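You operate a simulated robot arm through the tools that you are given. There is no shell and no other tool.

The job below is to be done with a simulated robot arm. You get a single attempt, and the scene is never put back.

## Task
Set the grey machine to a 5 mm step, tension 2 and the guide to 30 mm, then switch on.

The check looks at the end state, three seconds after you hand in, the way a careful person would. Anything else that was tipped, shoved, dropped, spilled or broken makes it a failure.

## Robot
A 7-joint arm with a two-finger parallel gripper, fixed in place. Base frame: the origin is at the foot of the arm, x ahead of it, y to its left, z up; the work surface is at about z = 0.78. Units: m, degrees, N and s.
Its first joint turns from -149.0 to 149.0 degrees. Payload 3.5 kg.
Tool frame: the origin (TCP) lies between the finger pads and is the grasp point; the fingertips stand 0.023 m ahead of it; z points along the fingers, y is the line along which they close. The gripper opens to 0.094 m. The fingers are 0.038 m wide and 0.01 m thick; the gripper's body (0.054 by 0.096 m) begins 0.039 m behind the TCP.
Orientation is told as [roll, pitch, yaw] about the base's x, y, z axes, in that order, counted from this pose: with the fingers straight down and closing along the base's y, the tool's x points along the base's -x, its y along +y and its z along -z.

## Interface
- The arm moves only by the tool step_arm. Its argument "commands" is a list of rows, each an object (a shift or turn left out is 0, a gripper value left out holds the last) with "travel": the shift along the base's x, y, z in cm, a list of three; "dr": the turn, a rotation vector about the base's x, y, z in rad, a list of three. In form: [{"travel": [tx, ty, tz], "dr": [wx, wy, wz]}, ...]. A call has 1 to 20 rows; each row is the pose to reach, as a shift and turn from the pose commanded when the call began. "grip" is the opening, from 0 (shut) to 1 (fully open), set as the call begins (left out, the last holds). A row lasts 0.2 s, in which the tool goes at most 0.05 m and 8.6 degrees; a call with a longer step from one row to the next is refused whole, and so is a gripper value outside its range. A pose out of reach is approached as far as the arm can. The call stops where the force on the tool passes 90 N (or 10 N more than at its start, if that is more) or the arm is blocked; 0.2 s more then pass. Each finger travels about 0.153 m/s and halts on what it meets, pressing with about 36 N; the grip force reading is that of the motor and also rises with nothing between the fingers. The clock runs only during rows and for 0.2 s after the last one: add rows that repeat a pose to give the fingers time. The reply holds the time, the measured pose of the TCP, the force on the tool along the base axes, the opening and the grip force, in the units named above and with some noise, with the torque about the TCP (base axes, N m) and any sound that the robot's microphone picked up, and new pictures: "show" is both (left out), scene, wrist or none.
- Cameras (640 x 400 px; columns grow to the right, rows downward): "scene" is fixed at [0.397, 0.6491, 1.4011]; the picture's right is [-0.99, -0.17, 0.00], its down [-0.05, 0.30, -0.95] and it looks along [0.16, -0.94, -0.31] (base axes); focal length 328 px, centre (320, 200). "wrist" rides on the gripper at [0.086, 0.016, -0.074] in the tool frame; the picture's right is [-0.18, 0.98, 0.00], its down [-0.58, -0.11, -0.81] and it looks along [-0.79, -0.15, 0.59] (tool axes); focal length 243 px, centre (320, 200). There is no depth. A picture from a camera that has moved, and an enlarged one, comes with that camera's place and axes in the base frame and with its lens.
- close_up(camera, box): a new picture of the part [left, top, right, bottom] of that camera's present view, enlarged. It takes no simulated time.
- job_done(): hands the job in; it is judged then, once.

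Nothing tells you positions but the pictures and the camera data. Unless the task says otherwise, let go and move clear before handing in.

The tools are called after ">>>" as a command line: name --argument value ..., lists and objects as JSON in quotes. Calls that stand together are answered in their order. step_arm: Moves the arm, as the interface text tells. Its arguments: {"type":"object","properties":{"commands":{"type":"array","items":{"type":"object","properties":{"travel":{"type":"array","items":{"type":"number"}},"dr":{"type":"array","items":{"type":"number"}}}}},"grip":{"type":"number"},"show":{"type":"string","enum":["both","scene","wrist","none"]}},"required":["commands"]} The other tools are called the same way: close_up (camera, box) takes an enlarged picture of a part of a camera's view; job_done () hands the job in.

At the start:

```text
time: 0.0
tcp_pos: [0.6663, -0.8725, 1.2274]
ee_rot: [0.1, 0.1, 0.0]
ft_force: [0.0, -0.3, 0.7]
wrist_torque: [0.01, -0.02, 0.0]
gripper_width: 0.094
finger_force: 0.2
```

scene: 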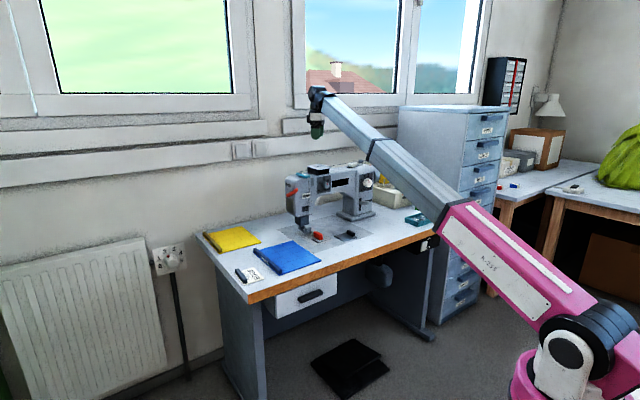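
wrist: 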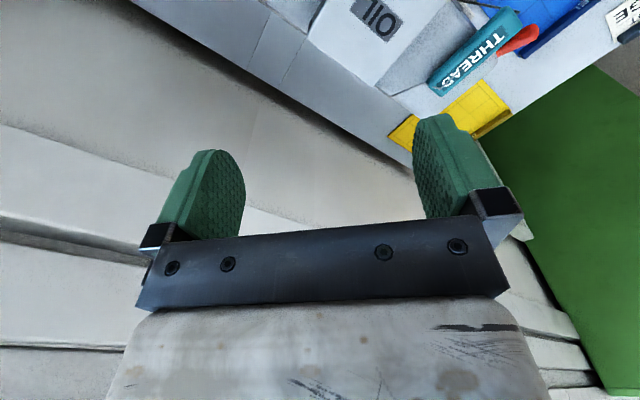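

I see a grey sewing machine on a table in front of the window, with the arm raised above it. I'll look closer at the machine and its surroundings before moving.

>>> close_up --camera "scene" --box '[270, 150, 400, 250]'

>>> close_up --camera "scene" --box '[360, 160, 460, 260]'

>>> close_up --camera "scene" --box '[190, 210, 340, 310]'

>>> close_up --camera "wrist" --box '[300, 0, 640, 200]'

```text
4.00 times, centred on (335, 200) of scene
camera zoom: at [0.397, 0.6491, 1.4011], right [-0.99, -0.17, 0.0], down [-0.05, 0.3, -0.95], along [0.16, -0.94, -0.31], focal length 1312 px, centre (260, 200)
```

zoom: 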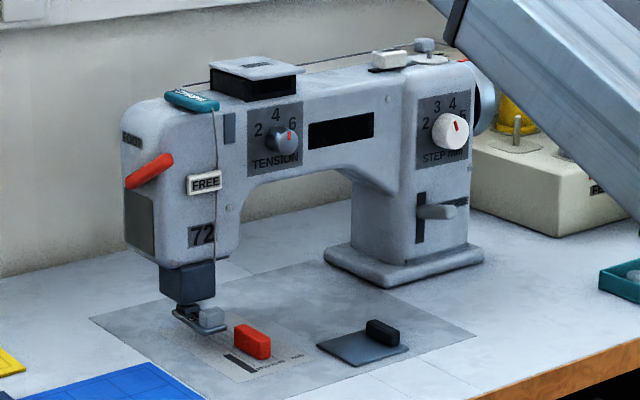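

```text
4.00 times, centred on (410, 210) of scene
camera zoom: at [0.397, 0.6491, 1.4011], right [-0.99, -0.17, 0.0], down [-0.05, 0.3, -0.95], along [0.16, -0.94, -0.31], focal length 1312 px, centre (-40, 160)
```

zoom: 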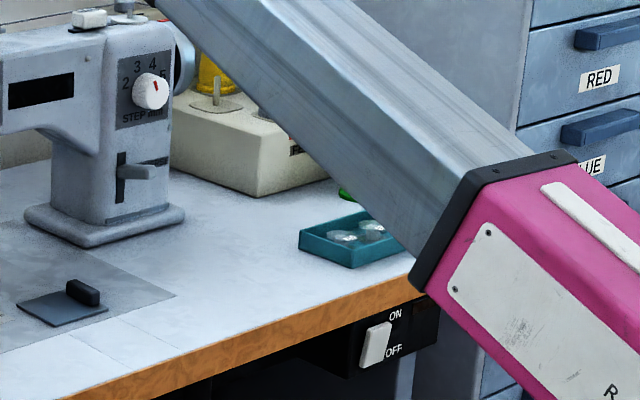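

```text
4.00 times, centred on (265, 260) of scene
camera zoom: at [0.397, 0.6491, 1.4011], right [-0.99, -0.17, 0.0], down [-0.05, 0.3, -0.95], along [0.16, -0.94, -0.31], focal length 1312 px, centre (540, -40)
```

zoom: 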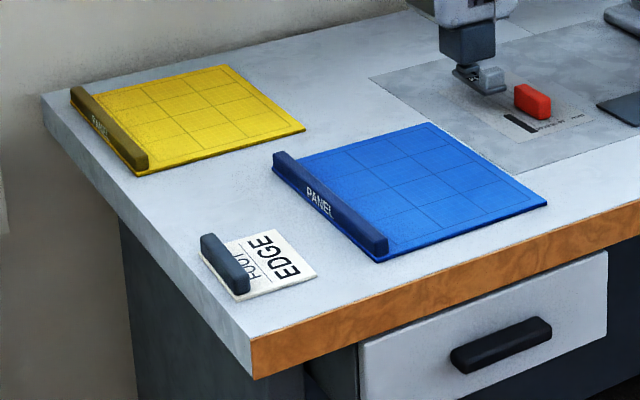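

```text
1.88 times, centred on (470, 100) of wrist
camera zoom: at [0.5796, -0.8558, 1.3011], right [0.18, 0.98, 0.0], down [0.58, -0.11, 0.81], along [0.79, -0.15, -0.59], focal length 457 px, centre (38, 388)
```

zoom: 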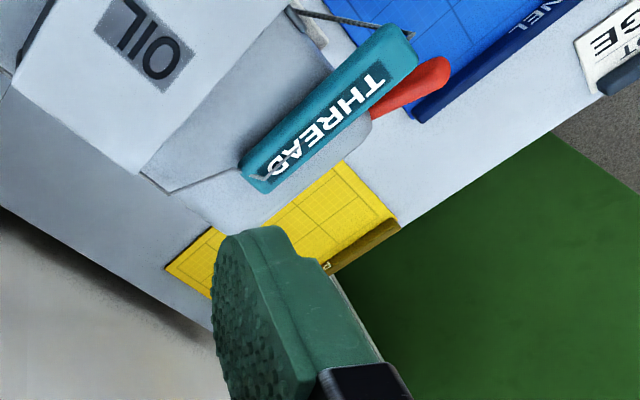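

The machine has a TENSION dial, a STEP mm dial, a red guide block on the bed scale, and an ON/OFF switch under the table edge. I'll zoom further on each one to read it.

>>> close_up --camera "scene" --box '[370, 168, 394, 194]'

>>> close_up --camera "scene" --box '[327, 172, 351, 194]'

>>> close_up --camera "scene" --box '[300, 218, 360, 252]'

>>> close_up --camera "scene" --box '[410, 225, 450, 260]'

>>> close_up --camera "scene" --box '[355, 190, 395, 225]'

>>> close_up --camera "scene" --box '[295, 170, 335, 215]'

```text
15.38 times, centred on (382, 181) of scene
camera zoom: at [0.397, 0.6491, 1.4011], right [-0.99, -0.17, 0.0], down [-0.05, 0.3, -0.95], along [0.16, -0.94, -0.31], focal length 5048 px, centre (-634, 492)
```

zoom: 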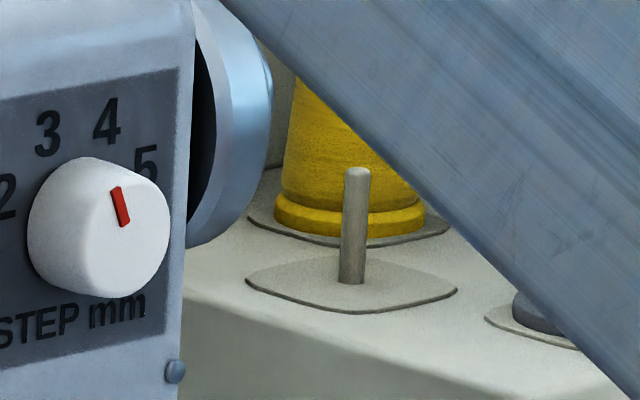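

```text
16.00 times, centred on (339, 183) of scene
camera zoom: at [0.397, 0.6491, 1.4011], right [-0.99, -0.17, 0.0], down [-0.05, 0.3, -0.95], along [0.16, -0.94, -0.31], focal length 5250 px, centre (16, 472)
```

zoom: 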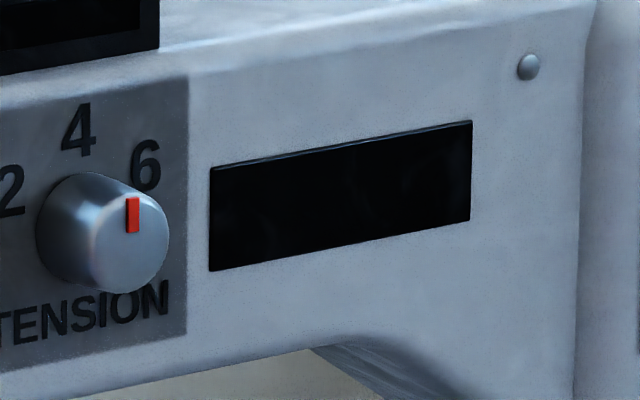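

```text
10.67 times, centred on (330, 235) of scene
camera zoom: at [0.397, 0.6491, 1.4011], right [-0.99, -0.17, 0.0], down [-0.05, 0.3, -0.95], along [0.16, -0.94, -0.31], focal length 3500 px, centre (213, -173)
```

zoom: 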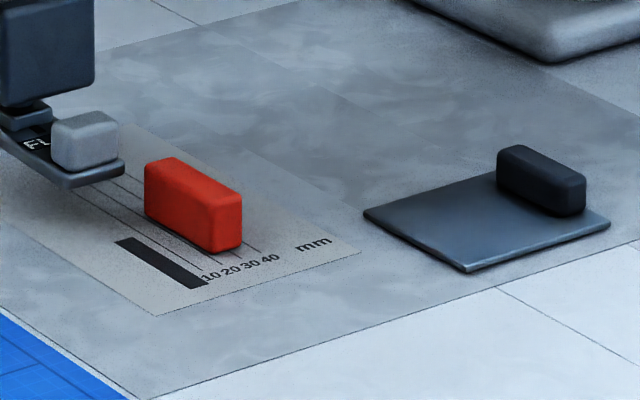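

```text
11.43 times, centred on (430, 242) of scene
camera zoom: at [0.397, 0.6491, 1.4011], right [-0.99, -0.17, 0.0], down [-0.05, 0.3, -0.95], along [0.16, -0.94, -0.31], focal length 3750 px, centre (-937, -286)
```

zoom: 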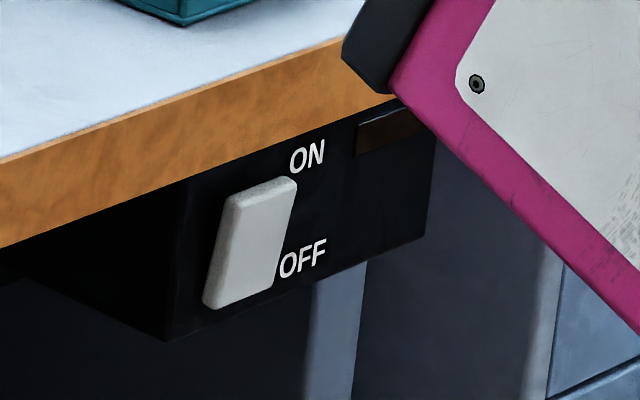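

```text
11.43 times, centred on (375, 208) of scene
camera zoom: at [0.397, 0.6491, 1.4011], right [-0.99, -0.17, 0.0], down [-0.05, 0.3, -0.95], along [0.16, -0.94, -0.31], focal length 3750 px, centre (-309, 114)
```

zoom: 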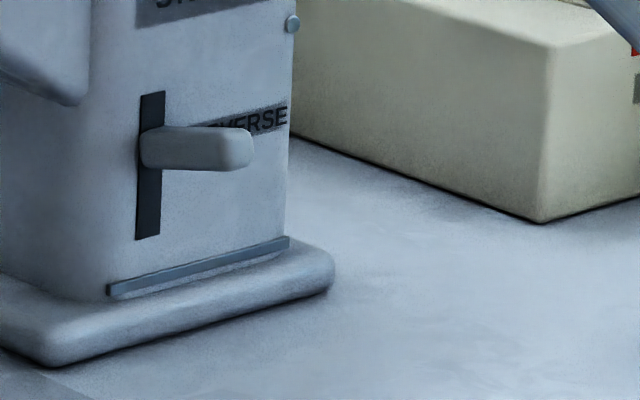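

```text
8.89 times, centred on (315, 192) of scene
camera zoom: at [0.397, 0.6491, 1.4011], right [-0.99, -0.17, 0.0], down [-0.05, 0.3, -0.95], along [0.16, -0.94, -0.31], focal length 2917 px, centre (364, 267)
```

zoom: 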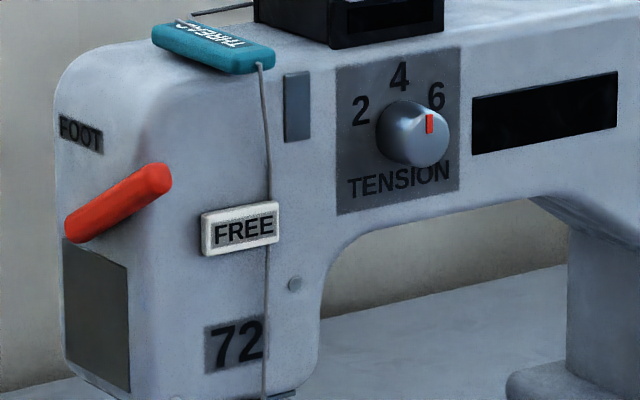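

The machine and table sit at about 43° to the base frame, with the machine's front facing the robot. The STEP dial is near (0.43, -1.0, 0.97), the TENSION dial near (0.62, -0.83, 0.99), the guide near (0.63, -0.67, 0.79) and the switch near (0.16, -0.77, 0.74). I'll move back and yaw so the wrist camera faces the machine's front.

>>> step_arm --commands '[{"travel": [-3, 1.6, 0], "dr": [0, 0, -0.1]}, {"travel": [-6, 3.2, 0], "dr": [0, 0, -0.2]}, {"travel": [-9, 4.8, -1], "dr": [0, 0, -0.3]}, {"travel": [-12, 6.4, -2], "dr": [0, 0, -0.4]}, {"travel": [-15, 8, -3], "dr": [0, 0, -0.5]}, {"travel": [-18, 9.6, -4], "dr": [0, 0, -0.6]}, {"travel": [-21, 11.2, -5], "dr": [0, 0, -0.7]}, {"travel": [-24.7, 12.85, -6], "dr": [0, 0, -0.822]}, {"travel": [-24.7, 12.85, -6], "dr": [0, 0, -0.822]}]' --grip 1

```text
time: 0.9
tcp_pos: [0.5709, -0.8224, 1.2159]
ee_rot: [-0.4, 0.0, -16.0]
ft_force: [-12.3, -16.1, -3.4]
wrist_torque: [1.39, -1.42, 1.86]
gripper_width: 0.0941
finger_force: 0.0
stopped in row 4: the force on the tool passed its limit at 130 N (the readings are from after the stop); the commanded pose is now the measured one
camera wrist: at [0.4925, -0.7827, 1.2893], right [0.45, 0.89, -0.01], down [0.53, -0.26, 0.81], along [0.72, -0.36, -0.59], focal length 243 px, centre (320, 200)
```

scene: 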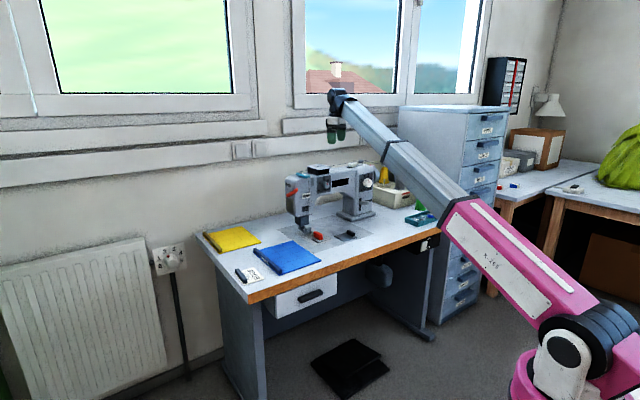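
wrist: 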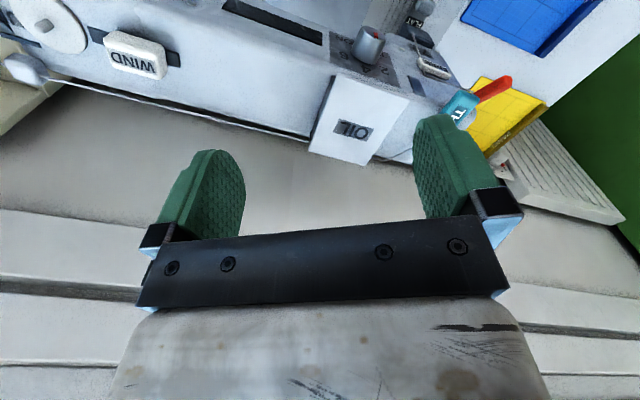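

The move stopped early on a force spike, although the fingers look well above the machine. I'll zoom in around the gripper to find out why before moving again.

>>> close_up --camera "scene" --box '[290, 70, 420, 250]'

>>> close_up --camera "scene" --box '[310, 80, 370, 150]'

>>> close_up --camera "wrist" --box '[0, 0, 640, 180]'

```text
2.22 times, centred on (355, 160) of scene
camera zoom: at [0.397, 0.6491, 1.4011], right [-0.99, -0.17, 0.0], down [-0.05, 0.3, -0.95], along [0.16, -0.94, -0.31], focal length 729 px, centre (242, 289)
```

zoom: 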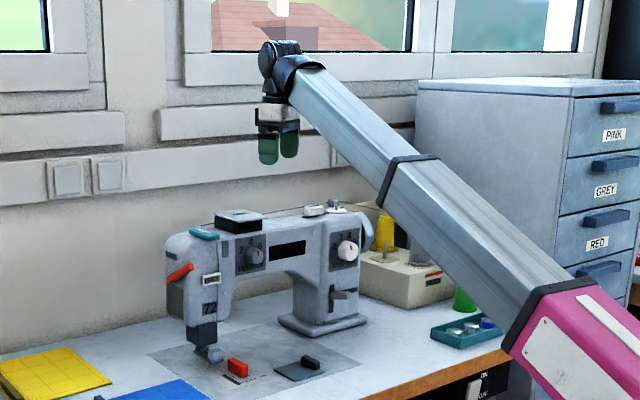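

```text
5.71 times, centred on (340, 115) of scene
camera zoom: at [0.397, 0.6491, 1.4011], right [-0.99, -0.17, 0.0], down [-0.05, 0.3, -0.95], along [0.16, -0.94, -0.31], focal length 1875 px, centre (206, 686)
```

zoom: 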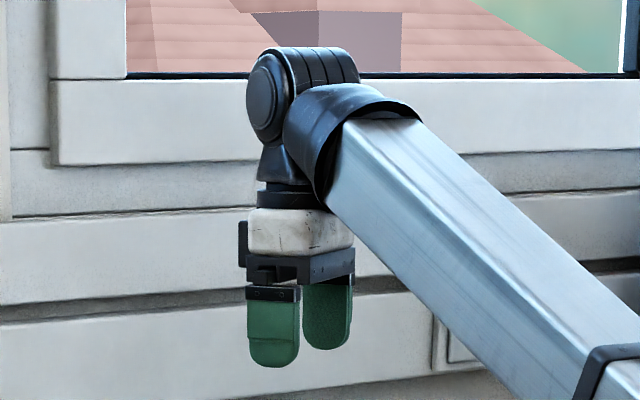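

```text
1.00 times, centred on (320, 90) of wrist (not enlarged: the box is as wide or as high as the picture)
camera zoom: at [0.4925, -0.7827, 1.2893], right [0.45, 0.89, -0.01], down [0.53, -0.26, 0.81], along [0.72, -0.36, -0.59], focal length 243 px, centre (320, 310)
```

zoom: 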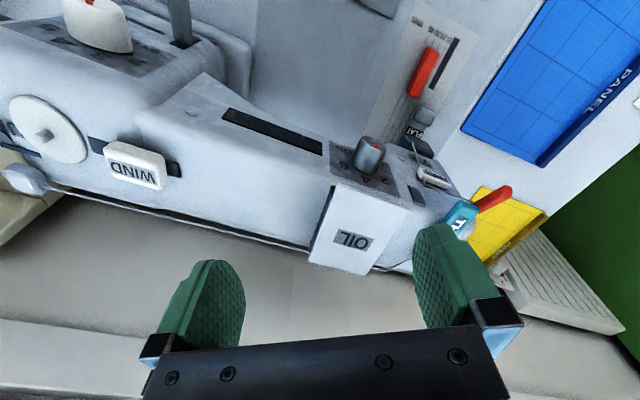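

Nothing is visibly touching the gripper. I'll hold still briefly to see whether the force settles.

>>> step_arm --commands '[{"travel": [0, 0, 0]}, {"travel": [0, 0, 0]}]' --show "none"

```text
time: 1.5
tcp_pos: [0.5723, -0.8226, 1.2149]
ee_rot: [-0.4, 0.0, -16.0]
ft_force: [-19.5, -21.5, -9.6]
wrist_torque: [1.54, -2.67, 2.66]
gripper_width: 0.0939
finger_force: 0.0
```

The torque reading puts the contact at the wrist camera housing, which is pressing on the robot's own forearm. Turning the yaw the other way moves the camera to the far side of the forearm, so I'll rotate that way in place.

>>> step_arm --commands '[{"travel": [0, 0, 0], "dr": [0, 0, 0.1]}, {"travel": [0, 0, 0], "dr": [0, 0, 0.22]}, {"travel": [0, 0, 0], "dr": [0, 0, 0.35]}, {"travel": [0, 0, 0], "dr": [0, 0, 0.48]}, {"travel": [0, 0, 0], "dr": [0, 0, 0.61]}, {"travel": [0, 0, 0], "dr": [0, 0, 0.74]}, {"travel": [0, 0, 0], "dr": [0, 0, 0.87]}, {"travel": [0, 0, 0], "dr": [0, 0, 1.0]}, {"travel": [0, 0, 0], "dr": [0, 0, 1.13]}, {"travel": [0, 0, 0], "dr": [0, 0, 1.26]}, {"travel": [0, 0, 0], "dr": [0, 0, 1.26]}]'

```text
time: 3.9
tcp_pos: [0.5717, -0.8222, 1.2166]
ee_rot: [-0.4, 0.1, 56.1]
ft_force: [0.1, 0.3, 0.0]
wrist_torque: [0.03, -0.02, -0.02]
gripper_width: 0.094
finger_force: 0.1
camera wrist: at [0.5088, -0.8852, 1.2896], right [-0.71, 0.7, -0.01], down [0.41, 0.42, 0.81], along [0.57, 0.57, -0.59], focal length 243 px, centre (320, 200)
```

scene: 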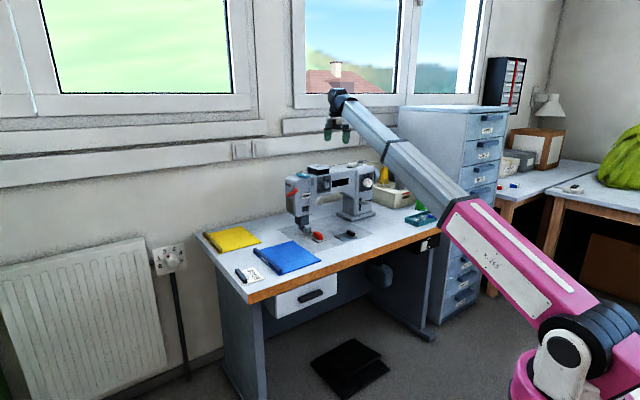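
wrist: 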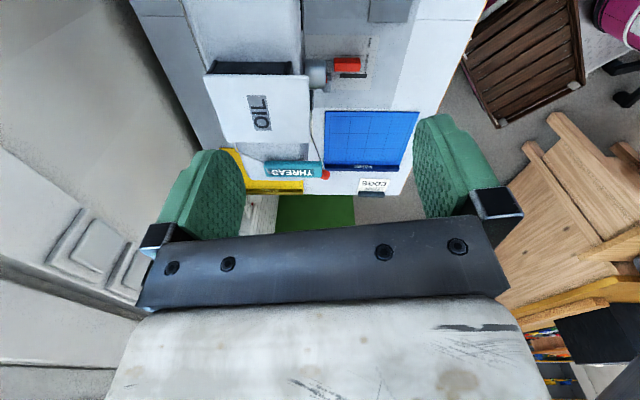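

The contact is gone and the force reads zero. I'll keep yawing until the camera sits on the outer side, over the machine.

>>> step_arm --commands '[{"dr": [0, 0, 0.13]}, {"dr": [0, 0, 0.26]}, {"dr": [0, 0, 0.39]}, {"dr": [0, 0, 0.52]}, {"dr": [0, 0, 0.65]}, {"dr": [0, 0, 0.78]}, {"dr": [0, 0, 0.91]}, {"dr": [0, 0, 1.04]}, {"dr": [0, 0, 1.17]}, {"dr": [0, 0, 1.344]}, {"dr": [0, 0, 1.344]}]'

```text
refused: row 10 steps farther than a row can; nothing moved
```

>>> step_arm --commands '[{"dr": [0, 0, 0.13]}, {"dr": [0, 0, 0.26]}, {"dr": [0, 0, 0.39]}, {"dr": [0, 0, 0.52]}, {"dr": [0, 0, 0.65]}, {"dr": [0, 0, 0.78]}, {"dr": [0, 0, 0.91]}, {"dr": [0, 0, 1.04]}, {"dr": [0, 0, 1.17]}, {"dr": [0, 0, 1.26]}, {"dr": [0, 0, 1.344]}, {"dr": [0, 0, 1.344]}]'

```text
time: 6.5
tcp_pos: [0.5799, -0.8142, 1.216]
ee_rot: [-0.8, 0.0, 120.9]
ft_force: [0.6, 0.3, 0.1]
wrist_torque: [-0.01, -0.01, -0.04]
gripper_width: 0.0939
finger_force: 0.0
out of reach, approached as far as the arm can: row 9, 10, 11, 12
camera wrist: at [0.6105, -0.898, 1.2894], right [-0.94, -0.35, -0.01], down [-0.21, 0.55, 0.81], along [-0.27, 0.76, -0.59], focal length 243 px, centre (320, 200)
```

scene: 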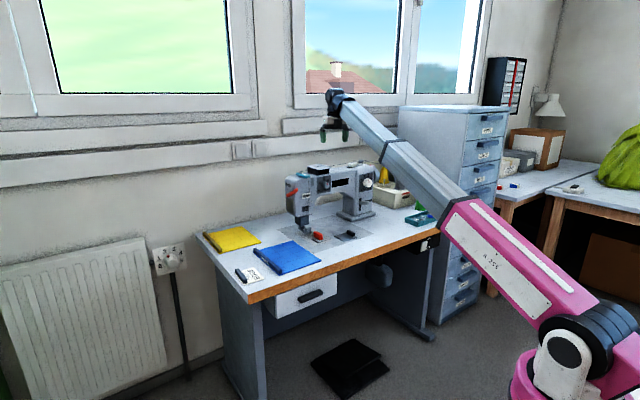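
wrist: 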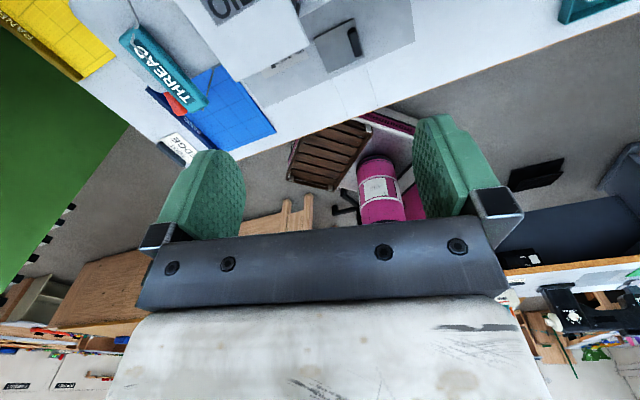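

The yaw stopped at about 121° because of the wrist joint limit, so I'll work with the camera on the tool's right side instead. I'll yaw back to about 43° and then pitch the tool up until it points horizontally at the machine's front, staying above the machine.

>>> step_arm --commands '[{"dr": [0, 0, -0.13]}, {"dr": [0, 0, -0.26]}, {"dr": [0, 0, -0.39]}, {"dr": [0, 0, -0.52]}, {"dr": [0, 0, -0.65]}, {"dr": [0, 0, -0.78]}, {"dr": [0, 0, -0.91]}, {"dr": [0, 0, -1.04]}, {"dr": [0, 0, -1.17]}, {"dr": [0, 0, -1.28]}, {"dr": [0, 0, -1.36]}, {"dr": [0, 0, -1.36]}]' --show "none"

>>> step_arm --commands '[{"travel": [-0.7, 0.75, 0], "dr": [-0.0952, -0.0885, 0]}, {"travel": [-1.4, 1.5, 0], "dr": [-0.1903, -0.1771, 0]}, {"travel": [-2.1, 2.2, 0], "dr": [-0.2855, -0.2656, 0]}, {"travel": [-2.8, 3.0, 0], "dr": [-0.3806, -0.3541, 0]}, {"travel": [-3.5, 3.7, 0], "dr": [-0.4758, -0.4427, 0]}, {"travel": [-4.2, 4.5, 0], "dr": [-0.571, -0.5312, 0]}, {"travel": [-4.9, 5.2, 0], "dr": [-0.6661, -0.6197, 0]}, {"travel": [-5.6, 6.0, 0], "dr": [-0.7613, -0.7082, 0]}, {"travel": [-6.3, 6.7, 0], "dr": [-0.8564, -0.7968, 0]}, {"travel": [-7.0, 7.5, 0], "dr": [-0.9516, -0.8853, 0]}, {"travel": [-7.7, 8.2, 0], "dr": [-1.0468, -0.9738, 0]}, {"travel": [-8.4, 9.0, 0], "dr": [-1.1419, -1.0624, 0]}, {"travel": [-8.4, 9.0, 0], "dr": [-1.1419, -1.0624, 0]}]'

```text
time: 9.1
tcp_pos: [0.5809, -0.8142, 1.2162]
ee_rot: [-0.8, -0.1, 42.9]
ft_force: [1.0, 0.9, -0.1]
wrist_torque: [-0.02, -0.01, -0.01]
gripper_width: 0.0941
finger_force: 0.0
```

```text
time: 11.9
tcp_pos: [0.4977, -0.7246, 1.2169]
ee_rot: [-90.2, 0.0, 43.1]
ft_force: [0.9, 0.4, 1.0]
wrist_torque: [-0.03, -0.01, 0.0]
gripper_width: 0.0939
finger_force: 0.0
camera wrist: at [0.3831, -0.7289, 1.2001], right [0.14, 0.12, -0.98], down [-0.12, 0.99, 0.11], along [0.98, 0.11, 0.15], focal length 243 px, centre (320, 200)
```

scene: 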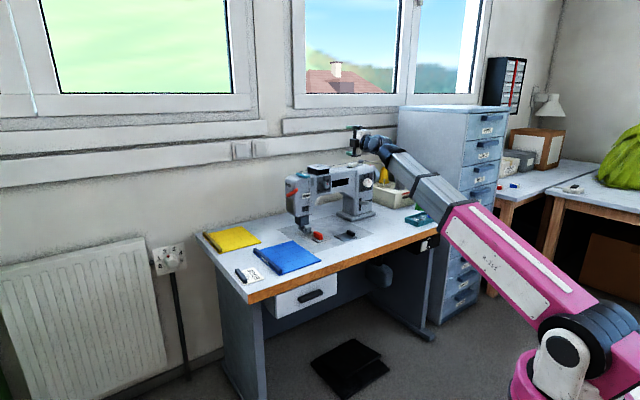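
wrist: 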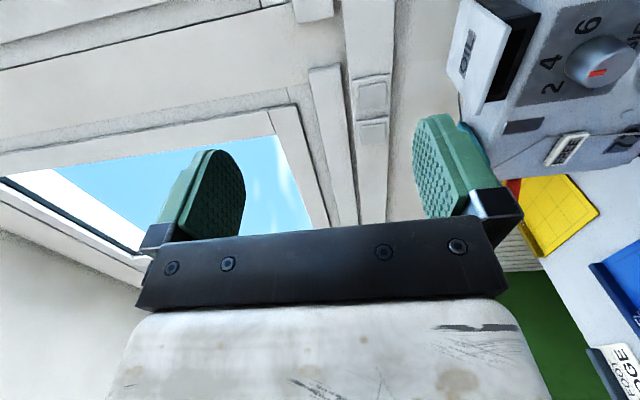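

The tool is now horizontal, pointing at the machine's front with the camera on its right side. I'll lower to dial height, still a safe distance back, to measure the dials.

>>> step_arm --commands '[{"travel": [-1.6, -0.3, -2.7]}, {"travel": [-3.2, -0.6, -5.4]}, {"travel": [-4.8, -0.9, -8.1]}, {"travel": [-6.4, -1.2, -10.8]}, {"travel": [-8.0, -1.5, -13.5]}, {"travel": [-9.6, -1.8, -16.2]}, {"travel": [-11.2, -2.1, -18.9]}, {"travel": [-12.9, -2.4, -21.7]}, {"travel": [-12.9, -2.4, -21.7]}]'

```text
time: 13.9
tcp_pos: [0.3676, -0.7492, 0.9993]
ee_rot: [-90.2, 0.0, 43.0]
ft_force: [0.2, 0.2, -0.4]
wrist_torque: [-0.02, 0.02, 0.02]
gripper_width: 0.094
finger_force: 0.1
camera wrist: at [0.2539, -0.7534, 0.9816], right [0.14, 0.12, -0.98], down [-0.12, 0.99, 0.11], along [0.98, 0.11, 0.15], focal length 243 px, centre (320, 200)
```

scene: 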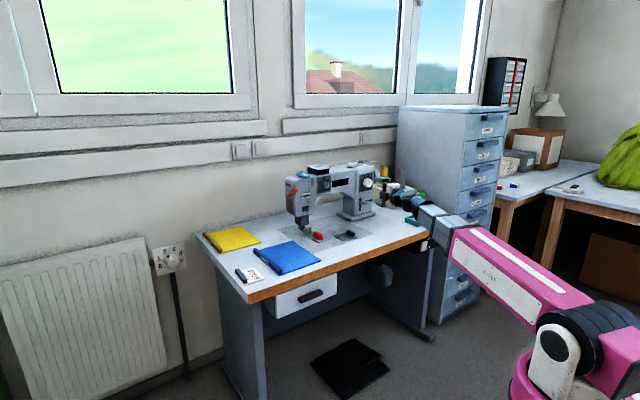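
wrist: 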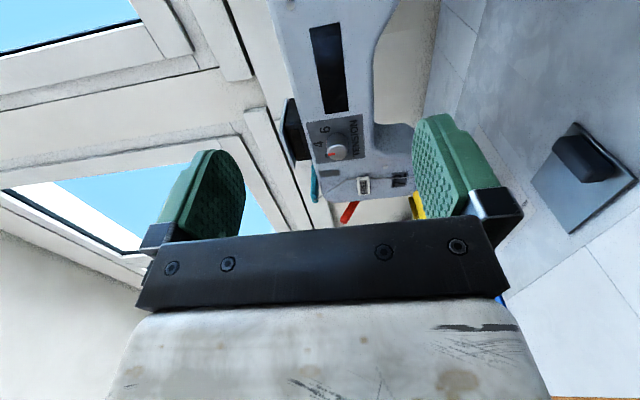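

I can see the tension dial from the side. I'll zoom in for reading and triangulation.

>>> close_up --camera "wrist" --box '[280, 80, 440, 230]'

>>> close_up --camera "wrist" --box '[300, 110, 370, 180]'

>>> close_up --camera "scene" --box '[360, 160, 460, 260]'

```text
2.67 times, centred on (360, 155) of wrist
camera zoom: at [0.2539, -0.7534, 0.9816], right [0.14, 0.12, -0.98], down [-0.12, 0.99, 0.11], along [0.98, 0.11, 0.15], focal length 647 px, centre (213, 320)
```

zoom: 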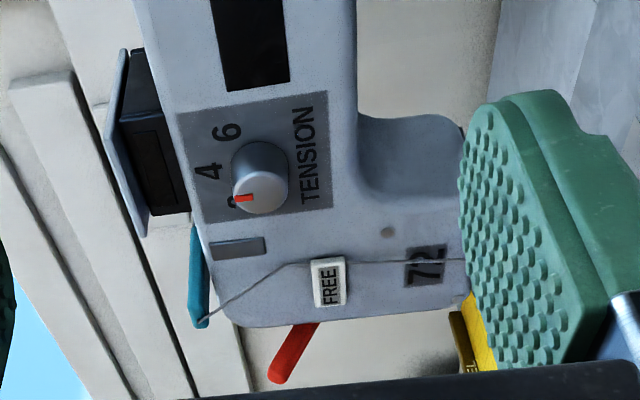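

```text
5.71 times, centred on (335, 145) of wrist
camera zoom: at [0.2539, -0.7534, 0.9816], right [0.14, 0.12, -0.98], down [-0.12, 0.99, 0.11], along [0.98, 0.11, 0.15], focal length 1386 px, centre (234, 514)
```

zoom: 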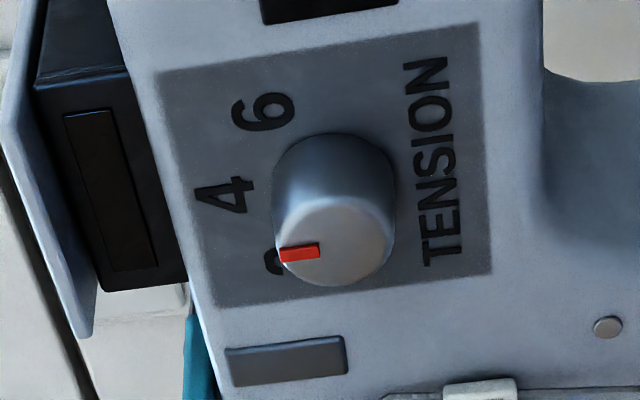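

```text
4.00 times, centred on (410, 210) of scene
camera zoom: at [0.397, 0.6491, 1.4011], right [-0.99, -0.17, 0.0], down [-0.05, 0.3, -0.95], along [0.16, -0.94, -0.31], focal length 1312 px, centre (-40, 160)
```

zoom: 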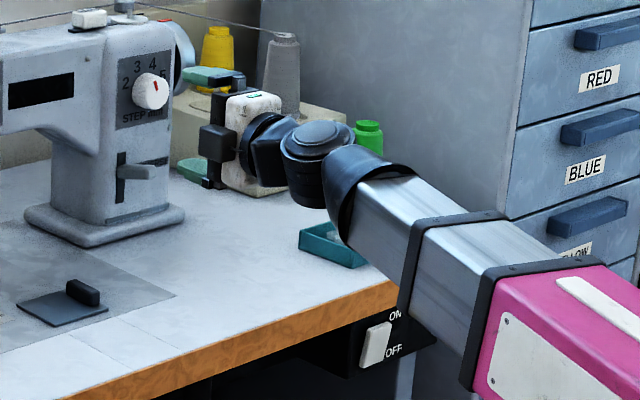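

The tension knob's face triangulates to about (0.613, -0.780, 1.001), and the pointer reads about 5. Now I'll shift right so the step dial comes into the wrist view.

>>> step_arm --commands '[{"travel": [-2.2, -2.05, 0]}, {"travel": [-4.4, -4.1, 0]}, {"travel": [-6.6, -6.15, 0]}, {"travel": [-8.8, -8.2, 0]}, {"travel": [-8.8, -8.2, 0]}]'

```text
time: 15.1
tcp_pos: [0.2801, -0.8315, 0.9994]
ee_rot: [-90.1, 0.1, 42.9]
ft_force: [0.2, 0.2, -1.0]
wrist_torque: [0.0, 0.05, 0.04]
gripper_width: 0.0941
finger_force: 0.1
camera wrist: at [0.166, -0.8358, 0.9831], right [0.14, 0.12, -0.98], down [-0.12, 0.99, 0.11], along [0.98, 0.11, 0.15], focal length 243 px, centre (320, 200)
```

scene: 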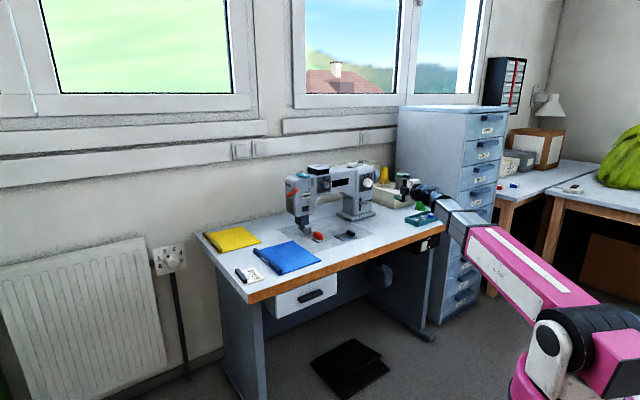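
wrist: 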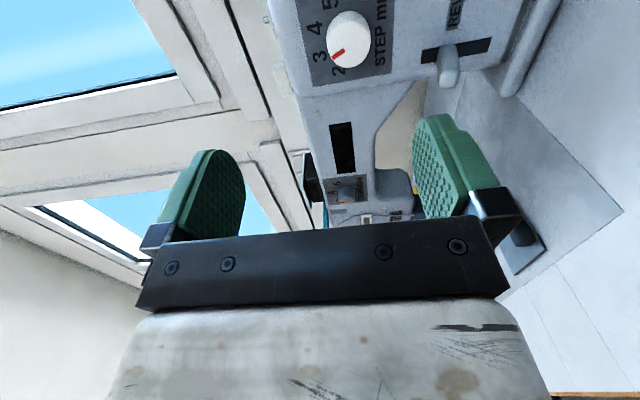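

>>> close_up --camera "wrist" --box '[280, 0, 500, 110]'

>>> close_up --camera "wrist" --box '[295, 0, 405, 90]'

>>> close_up --camera "scene" --box '[380, 160, 440, 210]'

```text
2.91 times, centred on (390, 55) of wrist
camera zoom: at [0.166, -0.8358, 0.9831], right [0.14, 0.12, -0.98], down [-0.12, 0.99, 0.11], along [0.98, 0.11, 0.15], focal length 706 px, centre (116, 622)
```

zoom: 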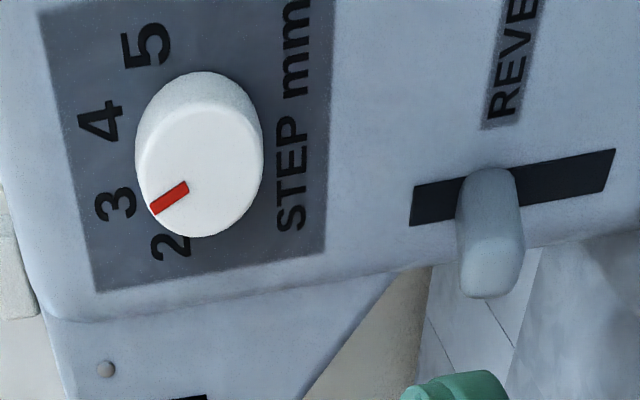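

```text
4.44 times, centred on (350, 45) of wrist
camera zoom: at [0.166, -0.8358, 0.9831], right [0.14, 0.12, -0.98], down [-0.12, 0.99, 0.11], along [0.98, 0.11, 0.15], focal length 1078 px, centre (187, 889)
```

zoom: 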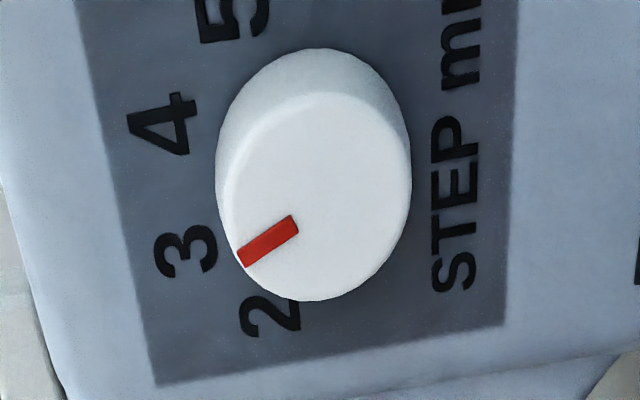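

```text
8.00 times, centred on (410, 185) of scene
camera zoom: at [0.397, 0.6491, 1.4011], right [-0.99, -0.17, 0.0], down [-0.05, 0.3, -0.95], along [0.16, -0.94, -0.31], focal length 2625 px, centre (-400, 320)
```

zoom: 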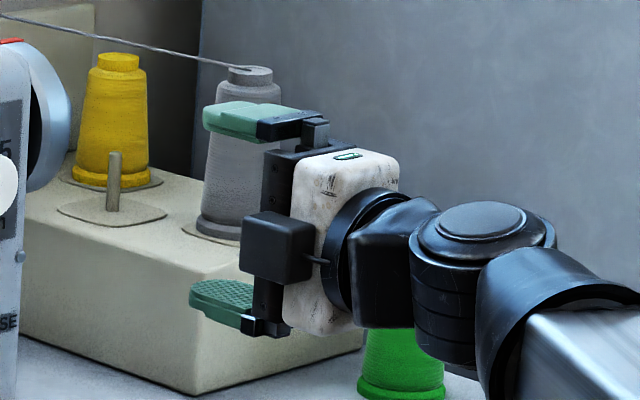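

The step pointer sits at 3, with labels 2–5 spaced about 47° apart, so it needs roughly 95° clockwise. The tension pointer sits at 4. The step knob's axis is about u=-0.342, z=0.976 in machine axes. I'll roll the tool counter-clockwise to leave room for that turn and move to 10 cm in front of the knob.

>>> step_arm --commands '[{"travel": [1.2, -0.85, -0.34], "dr": [-0.068, 0.073, 0]}, {"travel": [2.4, -1.7, -0.68], "dr": [-0.136, 0.146, 0]}, {"travel": [3.6, -2.55, -1.0], "dr": [-0.205, 0.219, 0]}, {"travel": [4.8, -3.4, -1.35], "dr": [-0.273, 0.293, 0]}, {"travel": [6.0, -4.25, -1.7], "dr": [-0.341, 0.366, 0]}, {"travel": [7.2, -5.1, -2.0], "dr": [-0.409, 0.439, 0]}, {"travel": [8.28, -5.95, -2.34], "dr": [-0.477, 0.512, 0]}, {"travel": [8.28, -5.95, -2.34], "dr": [-0.477, 0.512, 0]}]'

```text
time: 16.9
tcp_pos: [0.4023, -0.865, 1.0221]
ee_rot: [-84.4, 38.6, 41.7]
ft_force: [-0.1, 0.1, -1.1]
wrist_torque: [-0.02, 0.02, 0.0]
gripper_width: 0.094
finger_force: 0.0
out of reach, approached as far as the arm can: row 2, 3, 4, 5, 6, 7, 8
camera wrist: at [0.2978, -0.8569, 1.0684], right [-0.41, -0.24, -0.88], down [-0.1, 0.97, -0.21], along [0.91, 0.0, -0.42], focal length 243 px, centre (320, 200)
```

scene: 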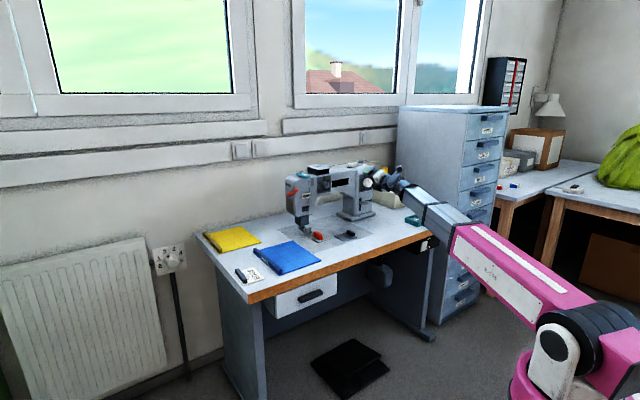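
wrist: 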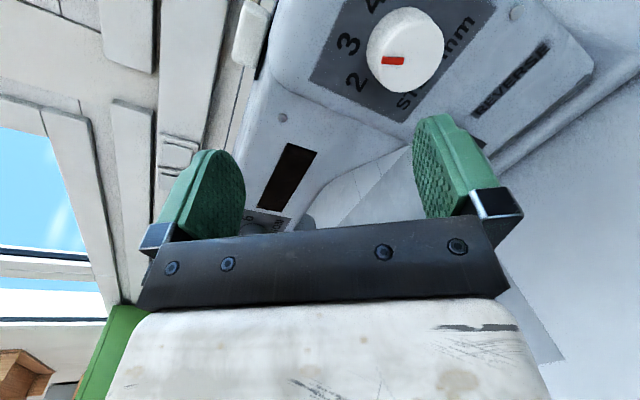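

The roll in that direction ran out of joint range. I'll go back to the roll that worked, with the camera on the right, and move to 10 cm in front of the step knob that way.

>>> step_arm --commands '[{"travel": [-0.74, -0.17, -0.66], "dr": [0.0549, -0.0801, 0.0078]}, {"travel": [-1.49, -0.34, -1.31], "dr": [0.1097, -0.1602, 0.0156]}, {"travel": [-2.23, -0.51, -1.97], "dr": [0.1646, -0.2403, 0.0234]}, {"travel": [-2.97, -0.69, -2.63], "dr": [0.2195, -0.3204, 0.0313]}, {"travel": [-3.71, -0.86, -3.29], "dr": [0.2744, -0.4005, 0.0391]}, {"travel": [-4.46, -1.03, -3.94], "dr": [0.3292, -0.4806, 0.0469]}, {"travel": [-5.2, -1.2, -4.6], "dr": [0.3841, -0.5607, 0.0547]}, {"travel": [-5.2, -1.2, -4.6], "dr": [0.3841, -0.5607, 0.0547]}]'

```text
time: 18.7
tcp_pos: [0.3196, -0.897, 0.9841]
ee_rot: [-91.4, -0.5, 43.3]
ft_force: [0.2, 0.5, -0.5]
wrist_torque: [0.01, 0.02, -0.03]
gripper_width: 0.0937
finger_force: 0.1
out of reach, approached as far as the arm can: row 1, 2, 3, 4, 5, 6, 7, 8
camera wrist: at [0.2043, -0.9025, 0.9646], right [0.16, 0.11, -0.98], down [-0.13, 0.99, 0.09], along [0.98, 0.11, 0.17], focal length 243 px, centre (320, 200)
```

scene: 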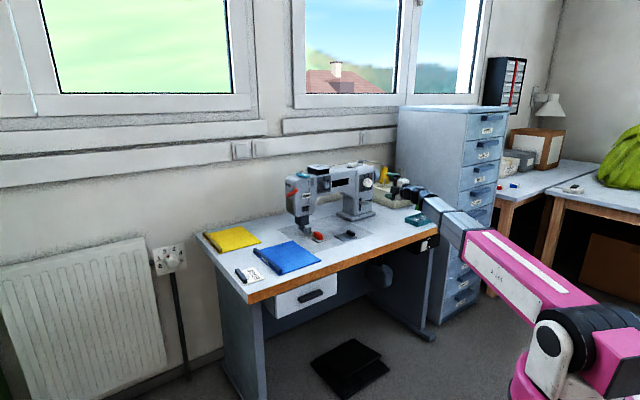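
wrist: 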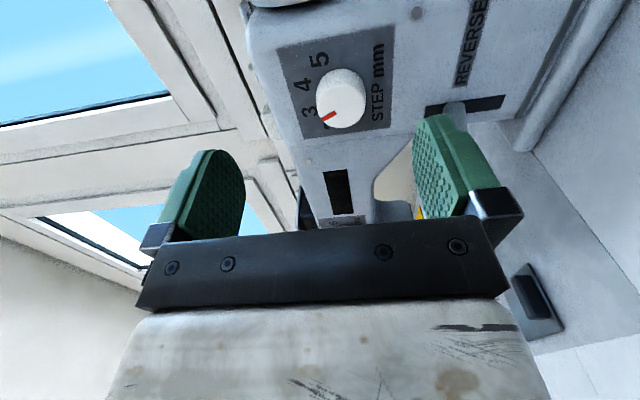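

A wrist joint limit pulled the tool about 3 cm off target. Rolling the tool clockwise, with the camera toward the lower right, should free that joint, so I'll do that while moving to the point in front of the knob.

>>> step_arm --commands '[{"travel": [0, 0, 0], "dr": [0.061, -0.0595, -0.001]}, {"travel": [0, 0, 0], "dr": [0.122, -0.119, -0.002]}, {"travel": [0.5, 0.3, 0], "dr": [0.183, -0.1785, -0.0025]}, {"travel": [1.2, 0.8, -0.3], "dr": [0.244, -0.238, -0.003]}, {"travel": [2.1, 1.4, -0.5], "dr": [0.305, -0.2975, -0.004]}, {"travel": [3.04, 2.0, -0.8], "dr": [0.366, -0.357, -0.005]}, {"travel": [3.04, 2.0, -0.8], "dr": [0.366, -0.357, -0.005]}]'

```text
time: 20.3
tcp_pos: [0.3451, -0.8758, 0.9749]
ee_rot: [-89.8, -29.7, 42.6]
ft_force: [-0.6, -0.3, 0.5]
wrist_torque: [-0.03, -0.02, -0.03]
gripper_width: 0.094
finger_force: 0.0
camera wrist: at [0.2455, -0.8666, 0.9185], right [0.47, 0.44, -0.76], down [-0.21, 0.9, 0.38], along [0.85, -0.02, 0.52], focal length 243 px, centre (320, 200)
```

scene: 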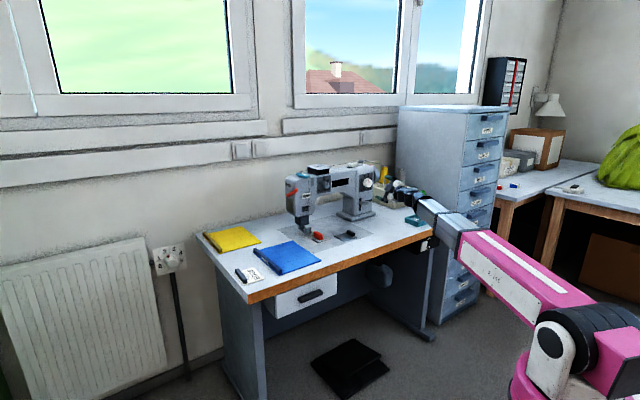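
wrist: 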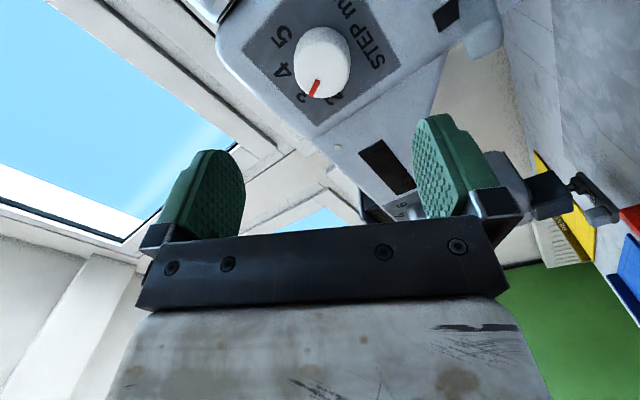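

The tool reached the pose with no limit warnings, and the knob face appears close to the tool axis. I'll zoom in to check the centring.

>>> close_up --camera "wrist" --box '[240, 0, 420, 130]'

>>> close_up --camera "scene" --box '[355, 155, 455, 225]'

```text
3.08 times, centred on (330, 65) of wrist
camera zoom: at [0.2455, -0.8666, 0.9185], right [0.47, 0.44, -0.76], down [-0.21, 0.9, 0.38], along [0.85, -0.02, 0.52], focal length 746 px, centre (289, 615)
```

zoom: 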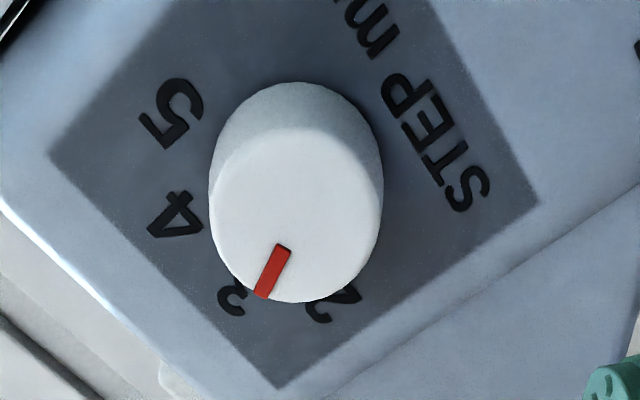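

```text
5.71 times, centred on (405, 190) of scene
camera zoom: at [0.397, 0.6491, 1.4011], right [-0.99, -0.17, 0.0], down [-0.05, 0.3, -0.95], along [0.16, -0.94, -0.31], focal length 1875 px, centre (-166, 257)
```

zoom: 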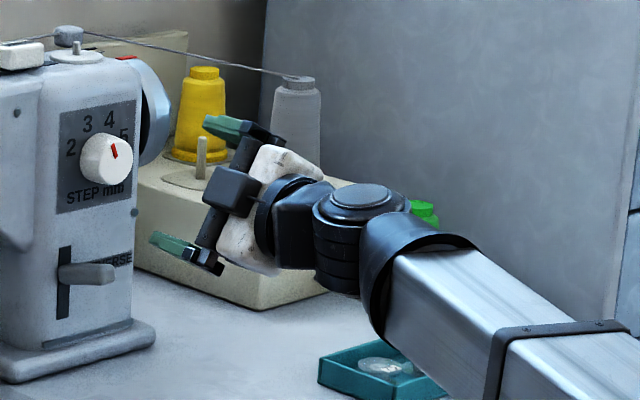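

The knob centre lies within about 3 mm of the tool axis and its diameter is about 43 mm. I'll part-close the gripper to about 62 mm and advance straight in around the knob.

>>> step_arm --commands '[{"travel": [0, 0, 0]}, {"travel": [1.6, -1.6, 0.1]}, {"travel": [3.2, -3.2, 0.1]}, {"travel": [4.5, -4.55, 0.1]}, {"travel": [5.7, -5.8, 0.1]}, {"travel": [6.4, -6.5, 0.1]}, {"travel": [7.0, -7.1, 0.1]}, {"travel": [7.0, -7.1, 0.1]}]' --grip 0.66

```text
time: 22.1
tcp_pos: [0.416, -0.9467, 0.976]
ee_rot: [-89.9, -29.6, 42.6]
ft_force: [-1.3, 0.4, -0.1]
wrist_torque: [-0.02, 0.0, 0.01]
gripper_width: 0.0618
finger_force: 0.1
camera wrist: at [0.3154, -0.9375, 0.9197], right [0.47, 0.44, -0.76], down [-0.21, 0.9, 0.38], along [0.85, -0.02, 0.52], focal length 243 px, centre (320, 200)
```

scene: 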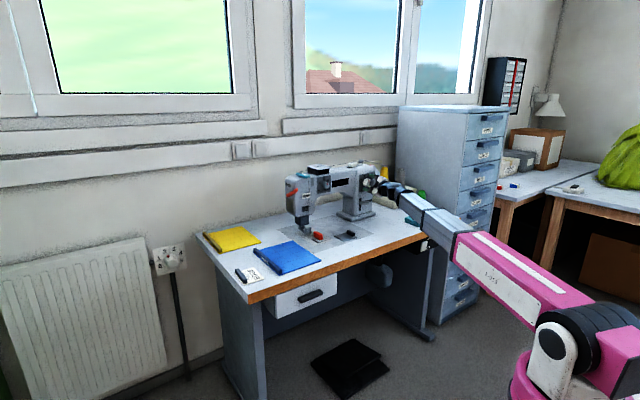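
wrist: 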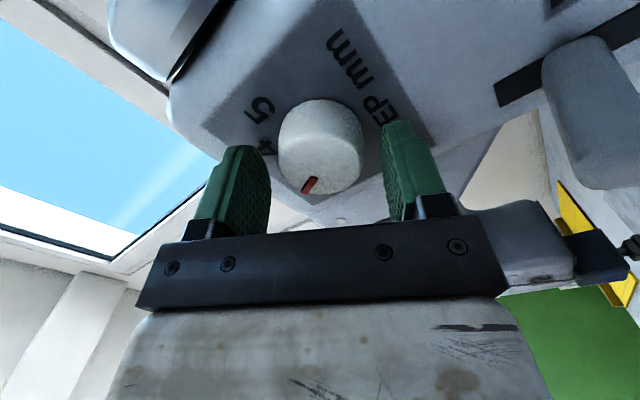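

The knob is now between the fingers. I'll check the depth in a close-up before gripping.

>>> close_up --camera "wrist" --box '[180, 60, 480, 240]'

>>> close_up --camera "scene" --box '[360, 160, 420, 220]'

```text
2.13 times, centred on (330, 150) of wrist
camera zoom: at [0.3154, -0.9375, 0.9197], right [0.47, 0.44, -0.76], down [-0.21, 0.9, 0.38], along [0.85, -0.02, 0.52], focal length 518 px, centre (299, 307)
```

zoom: 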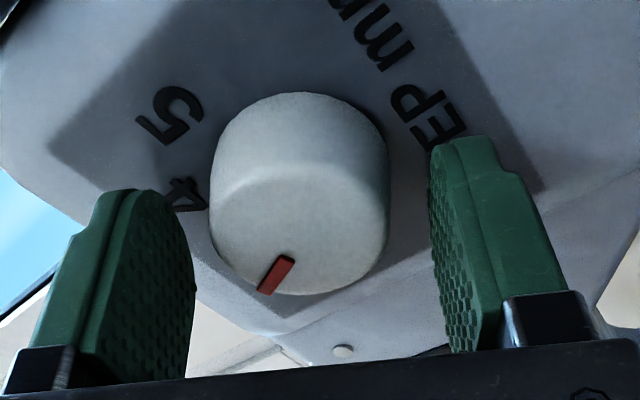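

```text
6.67 times, centred on (390, 190) of scene
camera zoom: at [0.397, 0.6491, 1.4011], right [-0.99, -0.17, 0.0], down [-0.05, 0.3, -0.95], along [0.16, -0.94, -0.31], focal length 2188 px, centre (-147, 267)
```

zoom: 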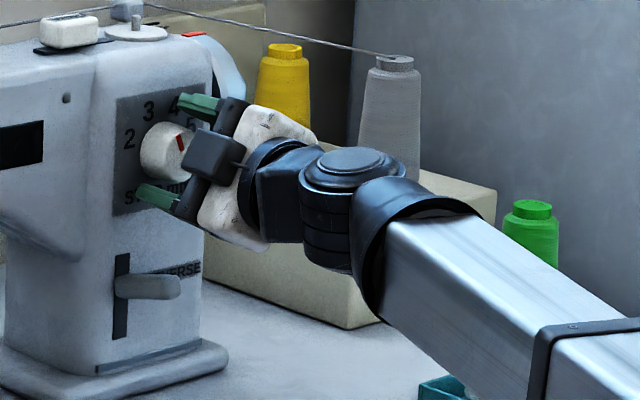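

The fingertips overlap the knob by about 11 mm, with about 12 mm left to the panel. I'll advance 6 mm more and close on the knob.

>>> step_arm --commands '[{"travel": [0.41, -0.44, 0]}, {"travel": [0.41, -0.44, 0]}]' --show "none"

>>> step_arm --commands '[{"travel": [0, 0, 0]}, {"travel": [0, 0, 0]}, {"travel": [0, 0, 0]}]' --grip 0.35

```text
time: 22.7
tcp_pos: [0.4198, -0.9508, 0.9783]
ee_rot: [-89.9, -29.6, 42.6]
ft_force: [-1.2, -0.1, -0.6]
wrist_torque: [-0.02, 0.02, 0.0]
gripper_width: 0.0621
finger_force: 0.0
```

```text
time: 23.5
tcp_pos: [0.4206, -0.9508, 0.9767]
ee_rot: [-89.9, -29.5, 42.6]
ft_force: [4.5, 12.3, -21.7]
wrist_torque: [0.37, 0.27, 0.54]
gripper_width: 0.0433
finger_force: 44.4
camera wrist: at [0.3197, -0.9417, 0.919], right [0.47, 0.44, -0.76], down [-0.22, 0.9, 0.38], along [0.85, -0.02, 0.52], focal length 243 px, centre (320, 200)
```

scene: 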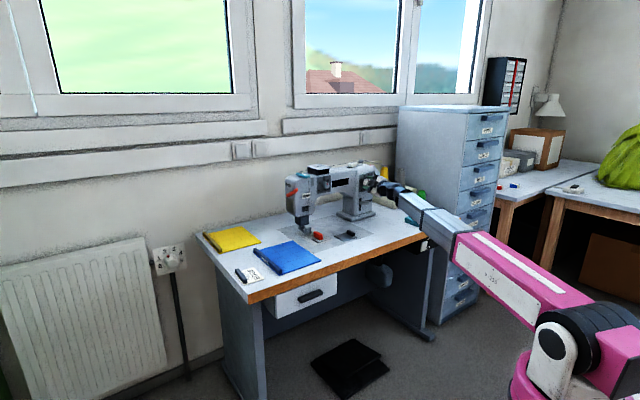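
wrist: 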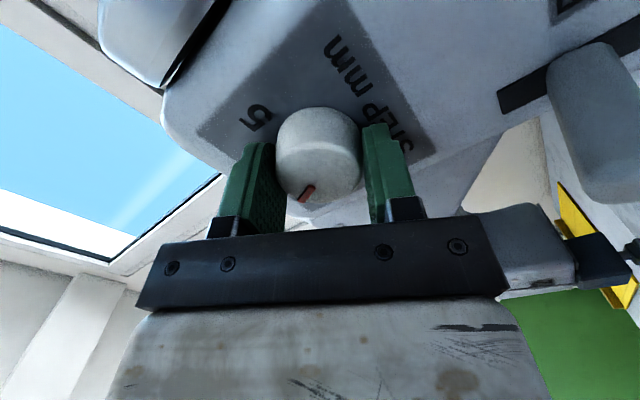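

The knob is gripped at 43 mm with a small side load. I'll shift about 1.5 mm to relieve it and turn clockwise in small steps.

>>> step_arm --commands '[{"travel": [0.05, 0.05, -0.13]}, {"travel": [0.05, 0.05, -0.13], "dr": [0.0677, -0.0736, 0]}, {"travel": [0.05, 0.05, -0.13], "dr": [0.1354, -0.1472, 0]}, {"travel": [0.05, 0.05, -0.13], "dr": [0.2031, -0.2208, 0]}, {"travel": [0.05, 0.05, -0.13], "dr": [0.2708, -0.2944, 0]}, {"travel": [0.05, 0.05, -0.13], "dr": [0.3385, -0.368, 0]}, {"travel": [0.05, 0.05, -0.13], "dr": [0.3385, -0.368, 0]}]'

```text
time: 25.1
tcp_pos: [0.4193, -0.9504, 0.9772]
ee_rot: [-90.0, -58.4, 42.6]
ft_force: [-1.4, 3.9, 8.4]
wrist_torque: [-0.04, 0.01, -0.03]
gripper_width: 0.0431
finger_force: 44.6
camera wrist: at [0.3455, -0.9176, 0.8941], right [0.69, 0.63, -0.36], down [-0.39, 0.74, 0.55], along [0.61, -0.24, 0.75], focal length 243 px, centre (320, 200)
```

scene: 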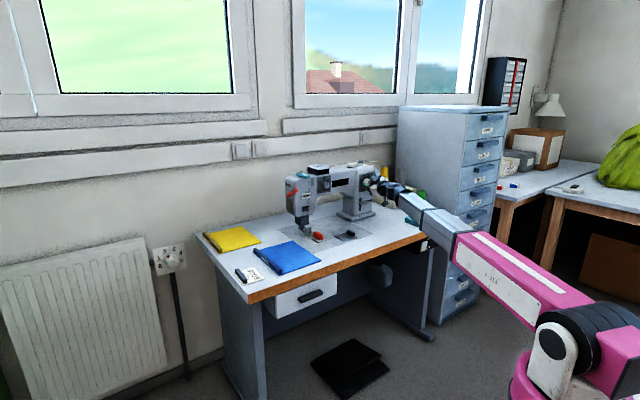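
wrist: 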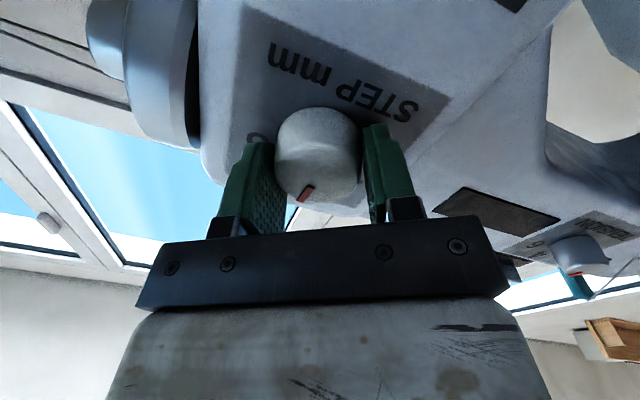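

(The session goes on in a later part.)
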